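You operate a simulated robot arm through the tools that you are given. There is no shell and no other tool. Be economical: measure what you need, move in short steps, check, and stop when the job is done.

The job below is to be done with a simulated robot arm. You get a single attempt, and the scene is never put back.

JOB
Fetch the beige carton from the beige table and set it on the blue paper.

The check looks at the end state, three seconds after you hand in, the way a careful person would. Anything else that was tipped, shoved, dropped, spilled or broken makes it a failure.

ROBOT AND FRAMES
A 7-joint arm with a two-finger parallel gripper, fixed in place. Base frame: the origin is at the foot of the arm, x ahead of it, y to its left, z up; the work surface is at about z = 0. Readings come in mm, rad, newtons and seconds.
With the tool pointing down near the work surface it reaches from about 220 to 580 mm from the base axis. Its first joint turns from -1.152 to 1.152 rad. Payload 2.5 kg.
The TCP is the grasp point between the finger pads, 23 mm short of the fingertips. In the tool frame z runs along the fingers and y along their closing line. Largest opening 94 mm; finger width 38, thickness 10; the body of the gripper, 54 by 96 mm, starts 39 mm behind the TCP.
Orientation is that of the tool frame in the base frame, as [roll, pitch, yaw] about the fixed x, y, z axes, in that order (R = Rz(yaw) Ry(pitch) Rx(roll)). With the fingers straight down and closing along the base's y, the tool's x points along the base's -x, its y along +y and its z along -z.

CONTROLS
- The arm moves only by the tool drive_tool. Its argument "series" is a list that holds one entry, the list of rows, each a list of 7 numbers: the turn, a rotation vector about the tool's x, y, z in units of 60 degrees (1.0 is 60 degrees), then the shift along the tool's x, y, z in units of 100 mm (1.0 is 100 mm), then the closure in counts, from 0 (fully open) to 255 (shut). In form: [[[wx, wy, wz, tx, ty, tz, fingers], ...]]. A call has 1 to 8 rows; each row is the pose to reach, as a shift and turn from the pose commanded when the call began, along the tool's axes at that moment. A call with a number of a shift or a turn outside -1 to 1 is refused whole. A row lasts 0.2 s, in which the tool goes at most 50 mm and 0.15 rad; a call with a longer step from one row to the next is refused whole, and so is a gripper value outside its range. Where a pose cannot be reached the arm comes as near as it can. A force on the tool above 40 N (or 10 N above the force at the start of the call, whichever is more), or a blocked arm, ends the call early, and 0.2 s more pass. The fingers move at their own pace (about 108 mm/s each) and stop on an object; they squeeze with about 42 N. The grip force told is the motor's: it shows also when the fingers shut on nothing. Time passes only in rows, and 0.2 s behind the last, so rows that repeat a pose let the fingers close. It gives the time, the measured TCP pose, the force on the tool (base axes), the opening and the grip force at its end, in the units of the frame above (readings bear some noise), and new pictures: "views" is both (left out), scene, wrist or none.
- Cameras (640 x 400 px; columns grow to the right, rows downward): "scene" is fixed at [95.5, -408.8, 524.1]; the picture's right is [0.94, -0.34, 0.00], its down [-0.26, -0.72, -0.64] and it looks along [0.22, 0.60, -0.77] (base axes); focal length 315 px, centre (320, 200). "wrist" rides on the gripper at [-39, 0, -44] in the tool frame; the picture's right is [0.00, -1.00, 0.00], its down [0.97, 0.00, -0.24] and it looks along [0.24, 0.00, 0.97] (tool axes); focal length 218 px, centre (320, 200).
- point_at(camera, pixels): for up to 12 pixels [column, row] of the newest picture of that camera ("zoom" is the newest enlarged one), the place [x, y, z] in the base frame of the surface seen there, good to about 2 mm. It takes no simulated time.
- inspect(camera, box): a new picture of the part [left, top, right, bottom] of that camera's present view, enlarged. It takes no simulated time.
- close_job(): hands the job in; it is judged then, once.

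Go step by step. Measure first, check grasps and placings, and put right what went wrong. The budget is 60 turns and 120 pictures, counting those below and the enlarged ones. Unless the task says otherwise, let go and move clear before handing in, and close with one line.

The tools are called after "Call:" as a command line: name --argument value ..., lists and objects as JSON in quotes. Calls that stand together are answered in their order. drive_tool: Moves the arm, as the interface text tells. Its arguments: {"type":"object","properties":{"series":{"type":"array"},"views":{"type":"string","enum":["both","scene","wrist","none"]}},"required":["series"]} The other tools are called the same way: point_at (camera, pixels) gives the place of the surface under pixels of a picture; inspect (camera, box) takes an enlarged picture of a part of a camera's view; close_job () hands the job in.

At the start:

```text
clock: 0.0
ee_pos: [324.4, -149.5, 265.7]
tool_rot: [3.141, 0.0, -3.141]
ft_force: [-0.7, 0.6, 0.1]
finger_gap: 94.2
grip_force: 0.1
```

scene: 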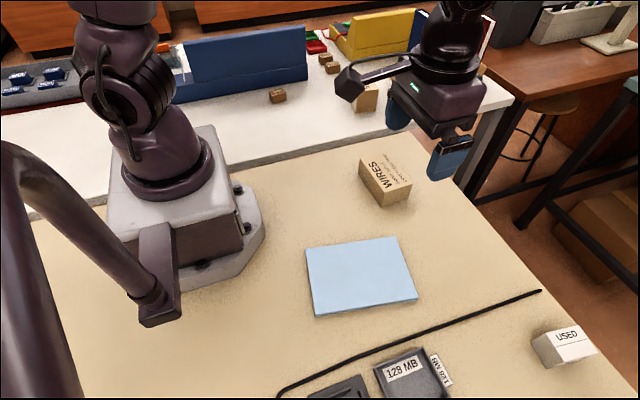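
wrist: 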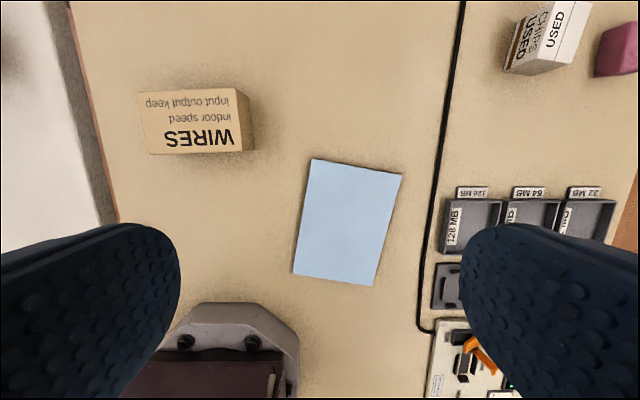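

The beige WIRES carton shows at scene (385,182) and wrist (195,122), and the blue paper at scene (360,275). I'll measure both first.

Call:
point_at --camera "wrist" --pixels '[[142, 95], [236, 90], [242, 150], [150, 152], [195, 120], [253, 120], [312, 160], [401, 175], [372, 285], [293, 272], [348, 222]]'

Call:
point_at --camera "scene" --pixels '[[361, 160], [386, 155], [410, 184], [384, 191], [385, 204], [409, 199], [361, 178], [385, 172]]'

Call:
inspect --camera "scene" --box '[300, 130, 460, 230]'

```text
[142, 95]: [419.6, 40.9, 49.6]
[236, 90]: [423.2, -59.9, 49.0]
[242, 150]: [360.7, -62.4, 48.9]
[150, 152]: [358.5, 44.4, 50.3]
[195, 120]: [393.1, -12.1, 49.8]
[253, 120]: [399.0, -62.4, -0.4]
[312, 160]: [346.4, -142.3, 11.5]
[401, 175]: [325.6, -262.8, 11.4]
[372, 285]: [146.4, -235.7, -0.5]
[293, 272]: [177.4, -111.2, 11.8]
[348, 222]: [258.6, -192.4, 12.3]
```

```text
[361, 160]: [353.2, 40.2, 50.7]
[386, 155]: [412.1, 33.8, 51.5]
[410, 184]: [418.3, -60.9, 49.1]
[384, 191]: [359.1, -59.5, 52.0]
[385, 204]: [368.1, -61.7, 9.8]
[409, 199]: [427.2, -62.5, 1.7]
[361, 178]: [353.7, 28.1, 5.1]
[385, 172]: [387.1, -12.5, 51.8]
```

```text
4.00 times, centred on (380, 180) of scene
```

zoom: 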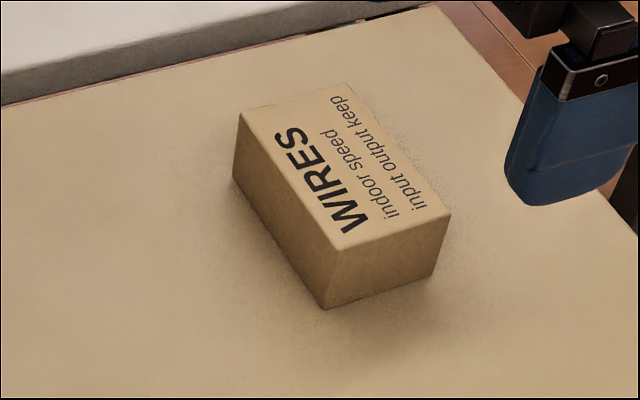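

The carton is about 62 x 103 x 50 mm, centred near (390,-9), with its short side along x. The blue paper is about 12 mm high and centred near (255,-188). I'll turn the tool clockwise and move towards the carton, staying high.

Call:
drive_tool --series '[[[0, 0, 0.14, -0.05, 0.11, 0, 0], [0, 0, 0.28, -0.1, 0.22, 0, 0], [0, 0, 0.42, -0.15, 0.33, 0, 0], [0, 0, 0.56, -0.2, 0.44, 0, 0], [0, 0, 0.7, -0.25, 0.55, 0, 0], [0, 0, 0.84, -0.3, 0.66, 0, 0], [0, 0, 0.98, -0.33, 0.75, 0, 0]]]' --views "none"

```text
clock: 1.6
ee_pos: [357.2, -75.8, 264.0]
tool_rot: [-3.141, -0.001, 2.111]
ft_force: [-0.2, -0.1, 0.5]
finger_gap: 94.0
grip_force: 0.1
```

The tool is tracking as expected. I'll finish the turn, centre over the carton and come down a little.

Call:
drive_tool --series '[[[0, 0, 0.12, 0.1, 0.15, 0.1, 0], [0, 0, 0.24, 0.2, 0.31, 0.25, 0], [0, 0, 0.36, 0.3, 0.46, 0.4, 0], [0, 0, 0.48, 0.39, 0.62, 0.5, 0], [0, 0, 0.48, 0.39, 0.62, 0.5, 0]]]'

```text
clock: 2.8
ee_pos: [390.8, -9.7, 215.7]
tool_rot: [3.141, -0.001, 1.609]
ft_force: [-0.1, -0.9, -0.6]
finger_gap: 94.0
grip_force: 0.1
```

scene: 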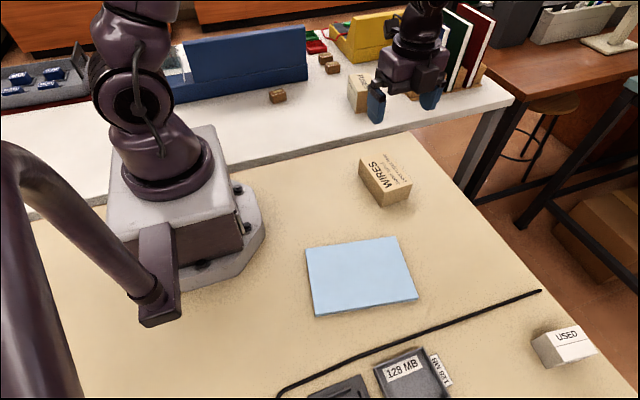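
wrist: 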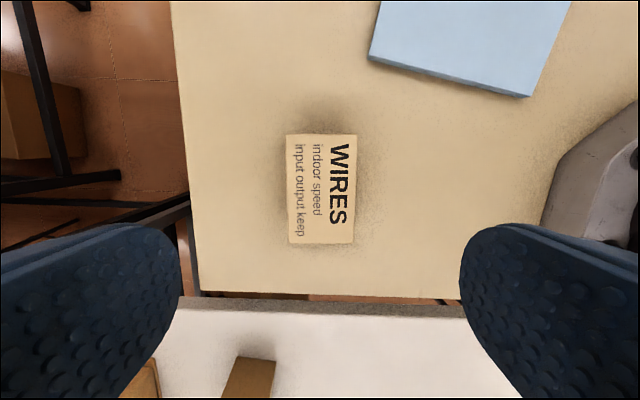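

The carton is centred under the open fingers at wrist (322,188). I'll measure its corners from here.

Call:
point_at --camera "wrist" --pixels '[[288, 137], [355, 137], [353, 241], [290, 241], [289, 190], [354, 190], [322, 137], [322, 240]]'

Call:
inspect --camera "wrist" --box '[240, 120, 400, 260]'

```text
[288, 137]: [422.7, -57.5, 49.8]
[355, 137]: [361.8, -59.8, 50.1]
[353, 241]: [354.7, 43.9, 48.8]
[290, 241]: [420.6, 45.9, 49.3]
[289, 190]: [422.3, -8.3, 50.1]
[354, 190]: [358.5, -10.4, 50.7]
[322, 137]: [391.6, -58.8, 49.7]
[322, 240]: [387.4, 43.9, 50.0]
```

```text
2.86 times, centred on (320, 190) of wrist
```

zoom: 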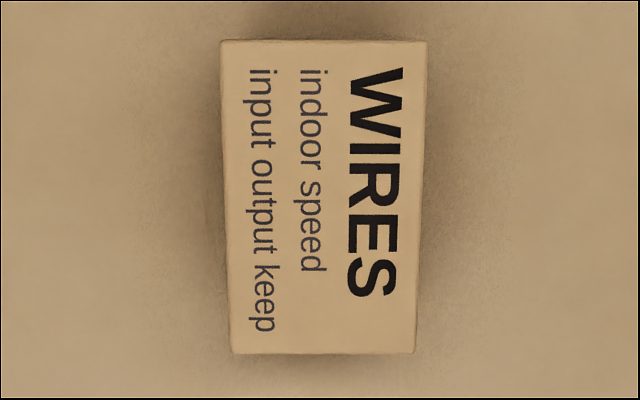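

The carton's centre is (390,-7), 64 mm wide, and well aligned. I'll go down in two calls, stopping the fingertips about 5 mm above the table.

Call:
drive_tool --series '[[[0, 0, 0, 0.02, 0, 0.35, 0], [0, 0, 0, 0.02, 0, 0.7, 0], [0, 0, 0, 0.02, 0, 1.0, 0]]]'

Call:
drive_tool --series '[[[0, 0, 0, 0, 0, 0.3, 0], [0, 0, 0, 0, 0, 0.55, 0], [0, 0, 0, 0, 0, 0.75, 0], [0, 0, 0, 0, 0, 0.87, 0], [0, 0, 0, 0, 0, 0.87, 0]]]'

```text
clock: 3.6
ee_pos: [392.1, -8.1, 115.6]
tool_rot: [3.138, 0.001, 1.612]
ft_force: [-0.1, 0.3, -0.6]
finger_gap: 94.1
grip_force: 0.0
```

scene: 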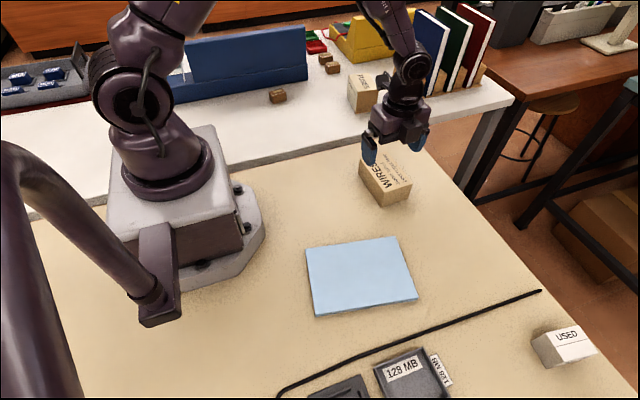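
wrist: 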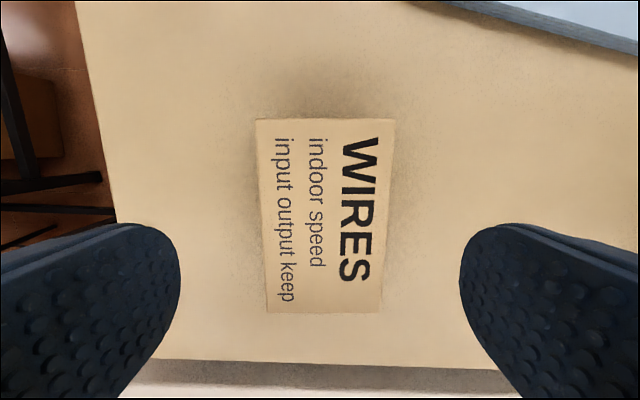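

```text
clock: 4.8
ee_pos: [391.3, -7.8, 27.3]
tool_rot: [3.141, 0.002, 1.611]
ft_force: [-0.9, 0.8, -0.3]
finger_gap: 93.8
grip_force: 0.0
```

scene: 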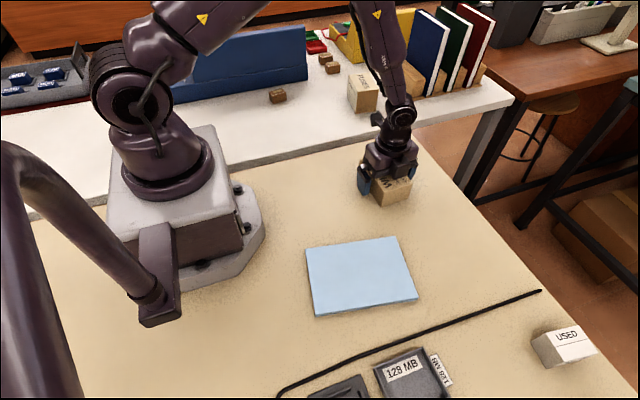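
wrist: 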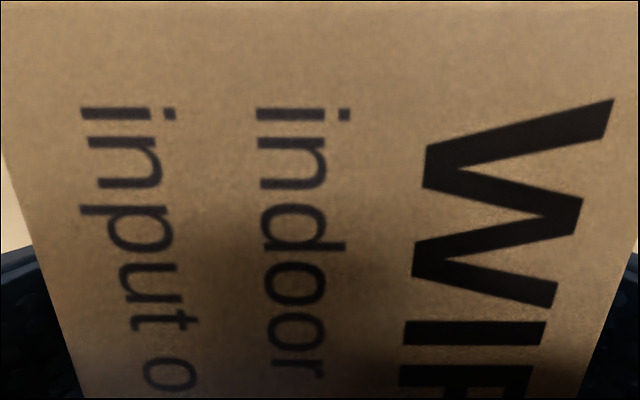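

The fingers straddle the carton at z = 27 with no contact force. I'll close them now.

Call:
drive_tool --series '[[[0, 0, 0, 0, 0, 0, 90], [0, 0, 0, 0, 0, 0, 255], [0, 0, 0, 0, 0, 0, 255], [0, 0, 0, 0, 0, 0, 255]]]' --views "none"

```text
clock: 5.8
ee_pos: [391.4, -8.0, 27.2]
tool_rot: [3.141, 0.0, 1.613]
ft_force: [0.2, -0.5, -0.3]
finger_gap: 67.7
grip_force: 42.5
```

The grip is firm: the gap is 67.7 mm and the grip force 42 N. I'll lift straight up.

Call:
drive_tool --series '[[[0, 0, 0, 0, 0, -0.1, 255], [0, 0, 0, 0, 0, -0.3, 255], [0, 0, 0, 0, 0, -0.55, 255], [0, 0, 0, 0, 0, -0.8, 255], [0, 0, 0, 0, 0, -0.8, 255]]]'

```text
clock: 7.0
ee_pos: [391.6, -7.4, 106.3]
tool_rot: [3.142, 0.001, 1.612]
ft_force: [0.3, -0.2, -1.9]
finger_gap: 67.9
grip_force: 42.2
```

scene: 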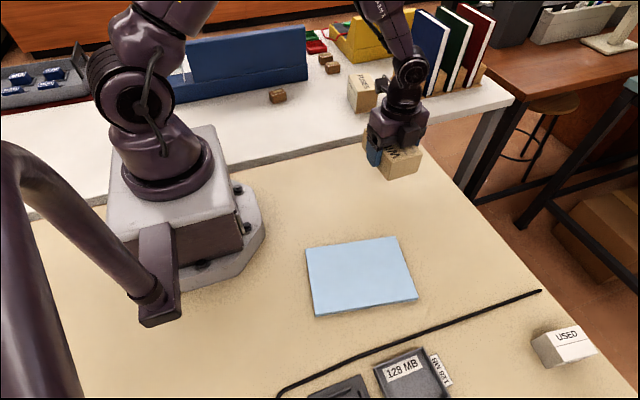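
wrist: 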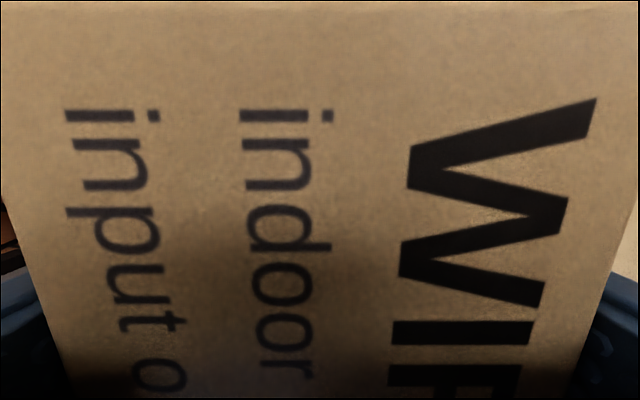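

The carton is held securely. I'll re-measure the paper in the scene picture, with corners near (307,246), (397,238), (416,297) and (315,312).

Call:
point_at --camera "scene" --pixels '[[308, 248], [396, 239], [414, 296], [317, 311], [360, 273], [306, 246], [398, 236], [316, 318]]'

```text
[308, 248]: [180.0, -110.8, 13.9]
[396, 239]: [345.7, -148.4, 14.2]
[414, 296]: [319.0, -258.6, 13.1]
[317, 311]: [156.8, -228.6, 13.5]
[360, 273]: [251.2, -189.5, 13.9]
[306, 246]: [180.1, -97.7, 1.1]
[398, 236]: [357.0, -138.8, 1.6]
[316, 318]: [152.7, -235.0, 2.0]
```

The paper is centred at (251,-187), its top is at z ≈ 13, and its long axis lies at -11°. I'll carry the carton there while turning it to line up, first half now.

Call:
drive_tool --series '[[[0, 0, -0.06, -0.07, -0.06, 0, 255], [0, 0, -0.16, -0.2, -0.17, 0, 255], [0, 0, -0.27, -0.35, -0.29, 0, 255], [0, 0, -0.38, -0.5, -0.42, 0, 255], [0, 0, -0.49, -0.65, -0.55, 0, 255], [0, 0, -0.6, -0.78, -0.66, 0, 255], [0, 0, -0.68, -0.87, -0.736, 0, 255], [0, 0, -0.68, -0.87, -0.736, 0, 255]]]' --views "scene"

```text
clock: 8.8
ee_pos: [319.9, -97.6, 106.6]
tool_rot: [-3.141, -0.001, 2.325]
ft_force: [0.0, 0.0, -1.5]
finger_gap: 67.8
grip_force: 42.0
```

scene: 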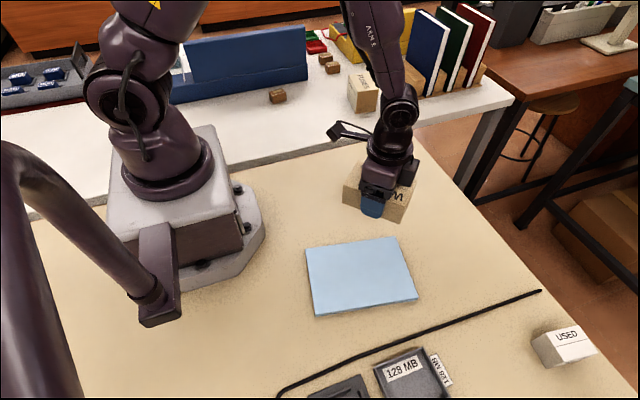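

Halfway there and the grip is holding. I'll carry on with most of the remaining move.

Call:
drive_tool --series '[[[0, 0, -0.06, -0.02, -0.08, 0, 255], [0, 0, -0.17, -0.05, -0.25, 0, 255], [0, 0, -0.28, -0.08, -0.45, 0, 255], [0, 0, -0.39, -0.11, -0.65, 0, 255], [0, 0, -0.5, -0.15, -0.85, 0, 255], [0, 0, -0.597, -0.18, -1.0, 0, 255], [0, 0, -0.597, -0.18, -1.0, 0, 255]]]'

```text
clock: 10.4
ee_pos: [259.5, -179.5, 108.3]
tool_rot: [3.14, -0.001, 2.95]
ft_force: [-0.3, 0.1, -1.0]
finger_gap: 67.6
grip_force: 41.7
```

scene: 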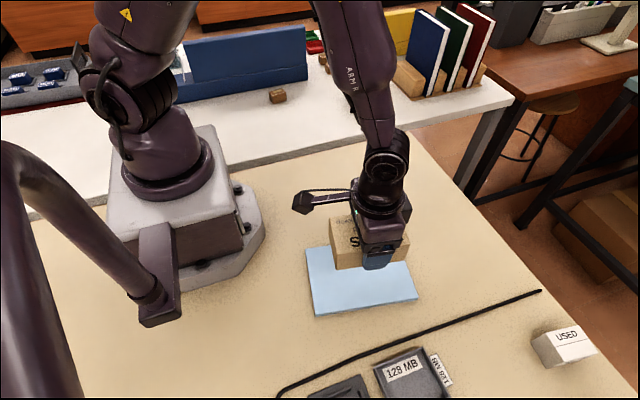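
wrist: 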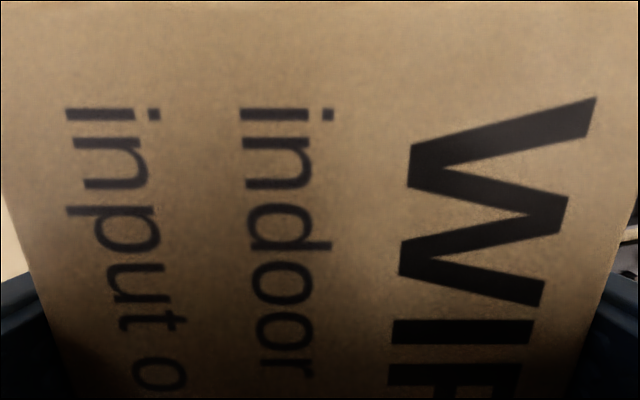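

The carton is nearly over the paper's centre. I'll make the small correction and come down to just above the surface.

Call:
drive_tool --series '[[[0, 0, 0, 0.064, -0.089, 0.1, 255], [0, 0, 0, 0.064, -0.089, 0.3, 255], [0, 0, 0, 0.064, -0.089, 0.48, 255], [0, 0, 0, 0.064, -0.089, 0.58, 255], [0, 0, 0, 0.064, -0.089, 0.62, 255], [0, 0, 0, 0.064, -0.089, 0.62, 255]]]'

```text
clock: 11.8
ee_pos: [252.4, -186.5, 46.0]
tool_rot: [3.141, 0.001, 2.948]
ft_force: [0.0, 0.1, -2.9]
finger_gap: 67.5
grip_force: 42.5
```

scene: 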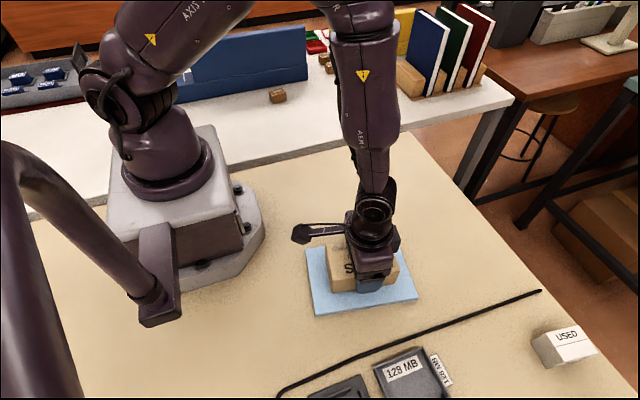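
wrist: 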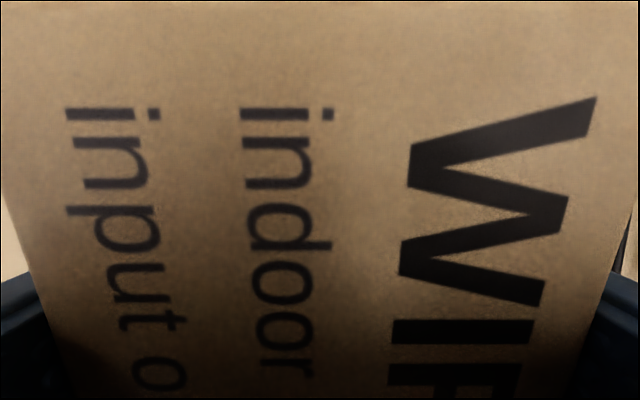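

The carton is over the middle of the paper with about 6 mm to go. I'll lower it gently and watch the force.

Call:
drive_tool --series '[[[0, 0, 0, 0, 0, 0.02, 255], [0, 0, 0, 0, 0, 0.035, 255], [0, 0, 0, 0, 0, 0.045, 255], [0, 0, 0, 0, 0, 0.045, 255]]]' --views "none"

```text
clock: 12.8
ee_pos: [252.1, -187.1, 41.1]
tool_rot: [3.141, 0.0, 2.95]
ft_force: [-0.7, 0.2, -2.0]
finger_gap: 67.6
grip_force: 41.8
```

There's no contact yet at z = 41. I'll go on in 1 mm steps.

Call:
drive_tool --series '[[[0, 0, 0, 0, 0, 0.01, 255], [0, 0, 0, 0, 0, 0.015, 255], [0, 0, 0, 0, 0, 0.015, 255]]]' --views "none"

```text
clock: 13.6
ee_pos: [252.8, -186.2, 39.7]
tool_rot: [-3.141, -0.001, 2.949]
ft_force: [-2.3, 0.4, 6.8]
finger_gap: 67.8
grip_force: 41.9
```

Contact: the upward force rose to 6.8 N at z ≈ 39.7, so the carton is resting on the paper. I'll open the fingers in place.

Call:
drive_tool --series '[[[0, 0, 0, 0, 0, 0, 60], [0, 0, 0, 0, 0, 0, 0], [0, 0, 0, 0, 0, 0, 0], [0, 0, 0, 0, 0, 0, 0]]]' --views "both"

```text
clock: 14.6
ee_pos: [252.6, -187.1, 40.0]
tool_rot: [-3.141, 0.0, 2.949]
ft_force: [-0.2, 0.4, -0.3]
finger_gap: 93.9
grip_force: 0.1
```

scene: 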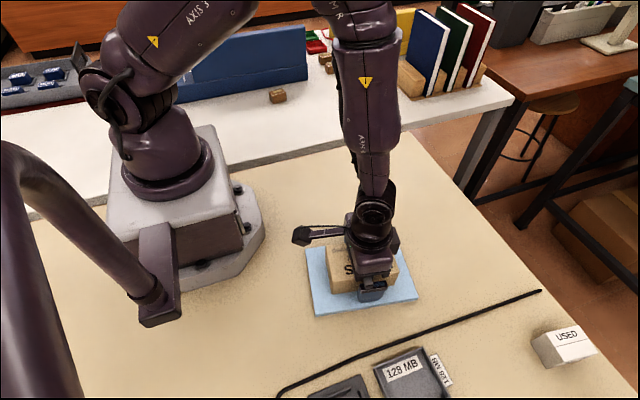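
wrist: 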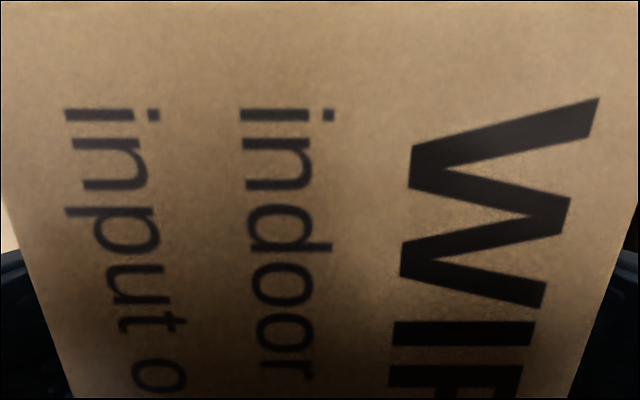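

The fingers are fully open and the carton hasn't moved. I'll rise straight up.

Call:
drive_tool --series '[[[0, 0, 0, 0, 0, -0.1, 0], [0, 0, 0, 0, 0, -0.3, 0], [0, 0, 0, 0, 0, -0.6, 0], [0, 0, 0, 0, 0, -1.0, 0], [0, 0, 0, 0, 0, -1.0, 0]]]'

```text
clock: 15.8
ee_pos: [253.1, -187.1, 139.5]
tool_rot: [3.14, 0.0, 2.949]
ft_force: [-0.3, -0.2, -1.3]
finger_gap: 94.1
grip_force: 0.1
```

scene: 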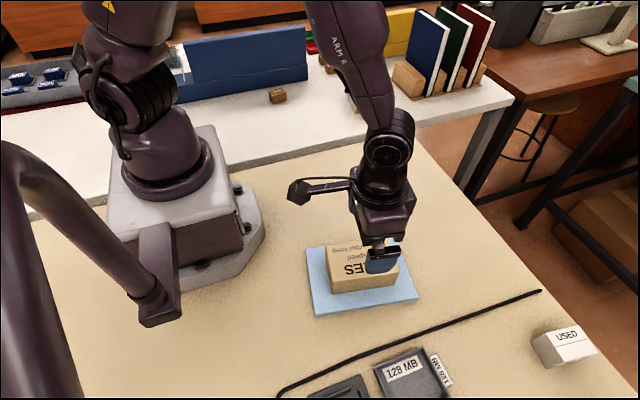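
wrist: 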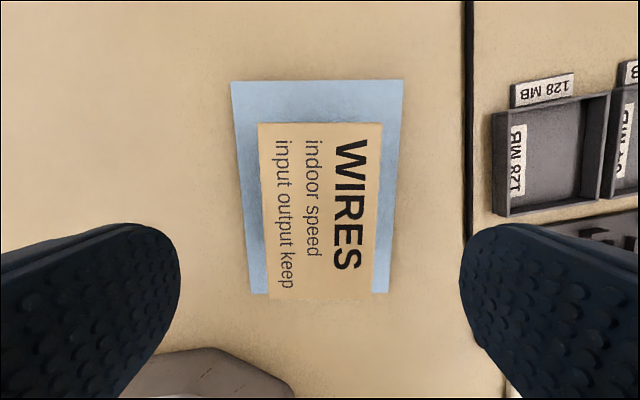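

The carton sits on the paper, but its lower end at wrist (318,298) looks close to the paper's edge. That may be perspective, so I'll measure it.

Call:
point_at --camera "wrist" --pixels '[[260, 125], [380, 126], [374, 296], [271, 296], [234, 84], [402, 82], [387, 290], [253, 291]]'

Call:
inspect --camera "scene" --box '[290, 220, 430, 325]'

```text
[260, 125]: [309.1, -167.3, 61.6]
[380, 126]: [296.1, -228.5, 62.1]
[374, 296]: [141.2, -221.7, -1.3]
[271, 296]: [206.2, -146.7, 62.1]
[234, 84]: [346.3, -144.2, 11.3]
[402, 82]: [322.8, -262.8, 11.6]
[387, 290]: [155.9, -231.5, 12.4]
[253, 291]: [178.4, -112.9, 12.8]
```

```text
3.81 times, centred on (360, 272) of scene
```

zoom: 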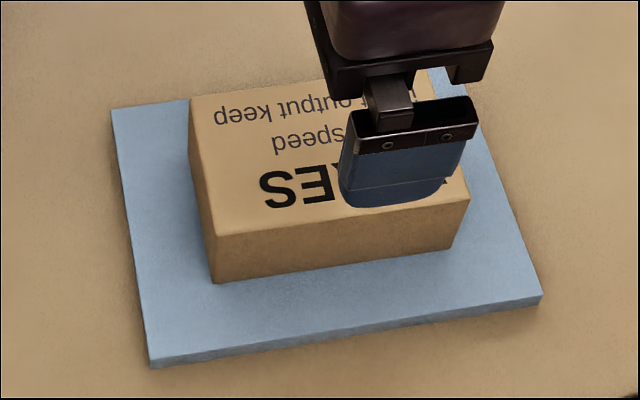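

The carton lies flat and wholly on the paper: its top is level at z = 62, with about 28 mm or more of paper at every side. The paper hasn't moved, and the gripper is clear.

Call:
close_job

```text
The job is handed in.
```

The beige carton is lying flat near the centre of the blue paper, released, with the gripper clear above it; the last pictures show nothing else disturbed.
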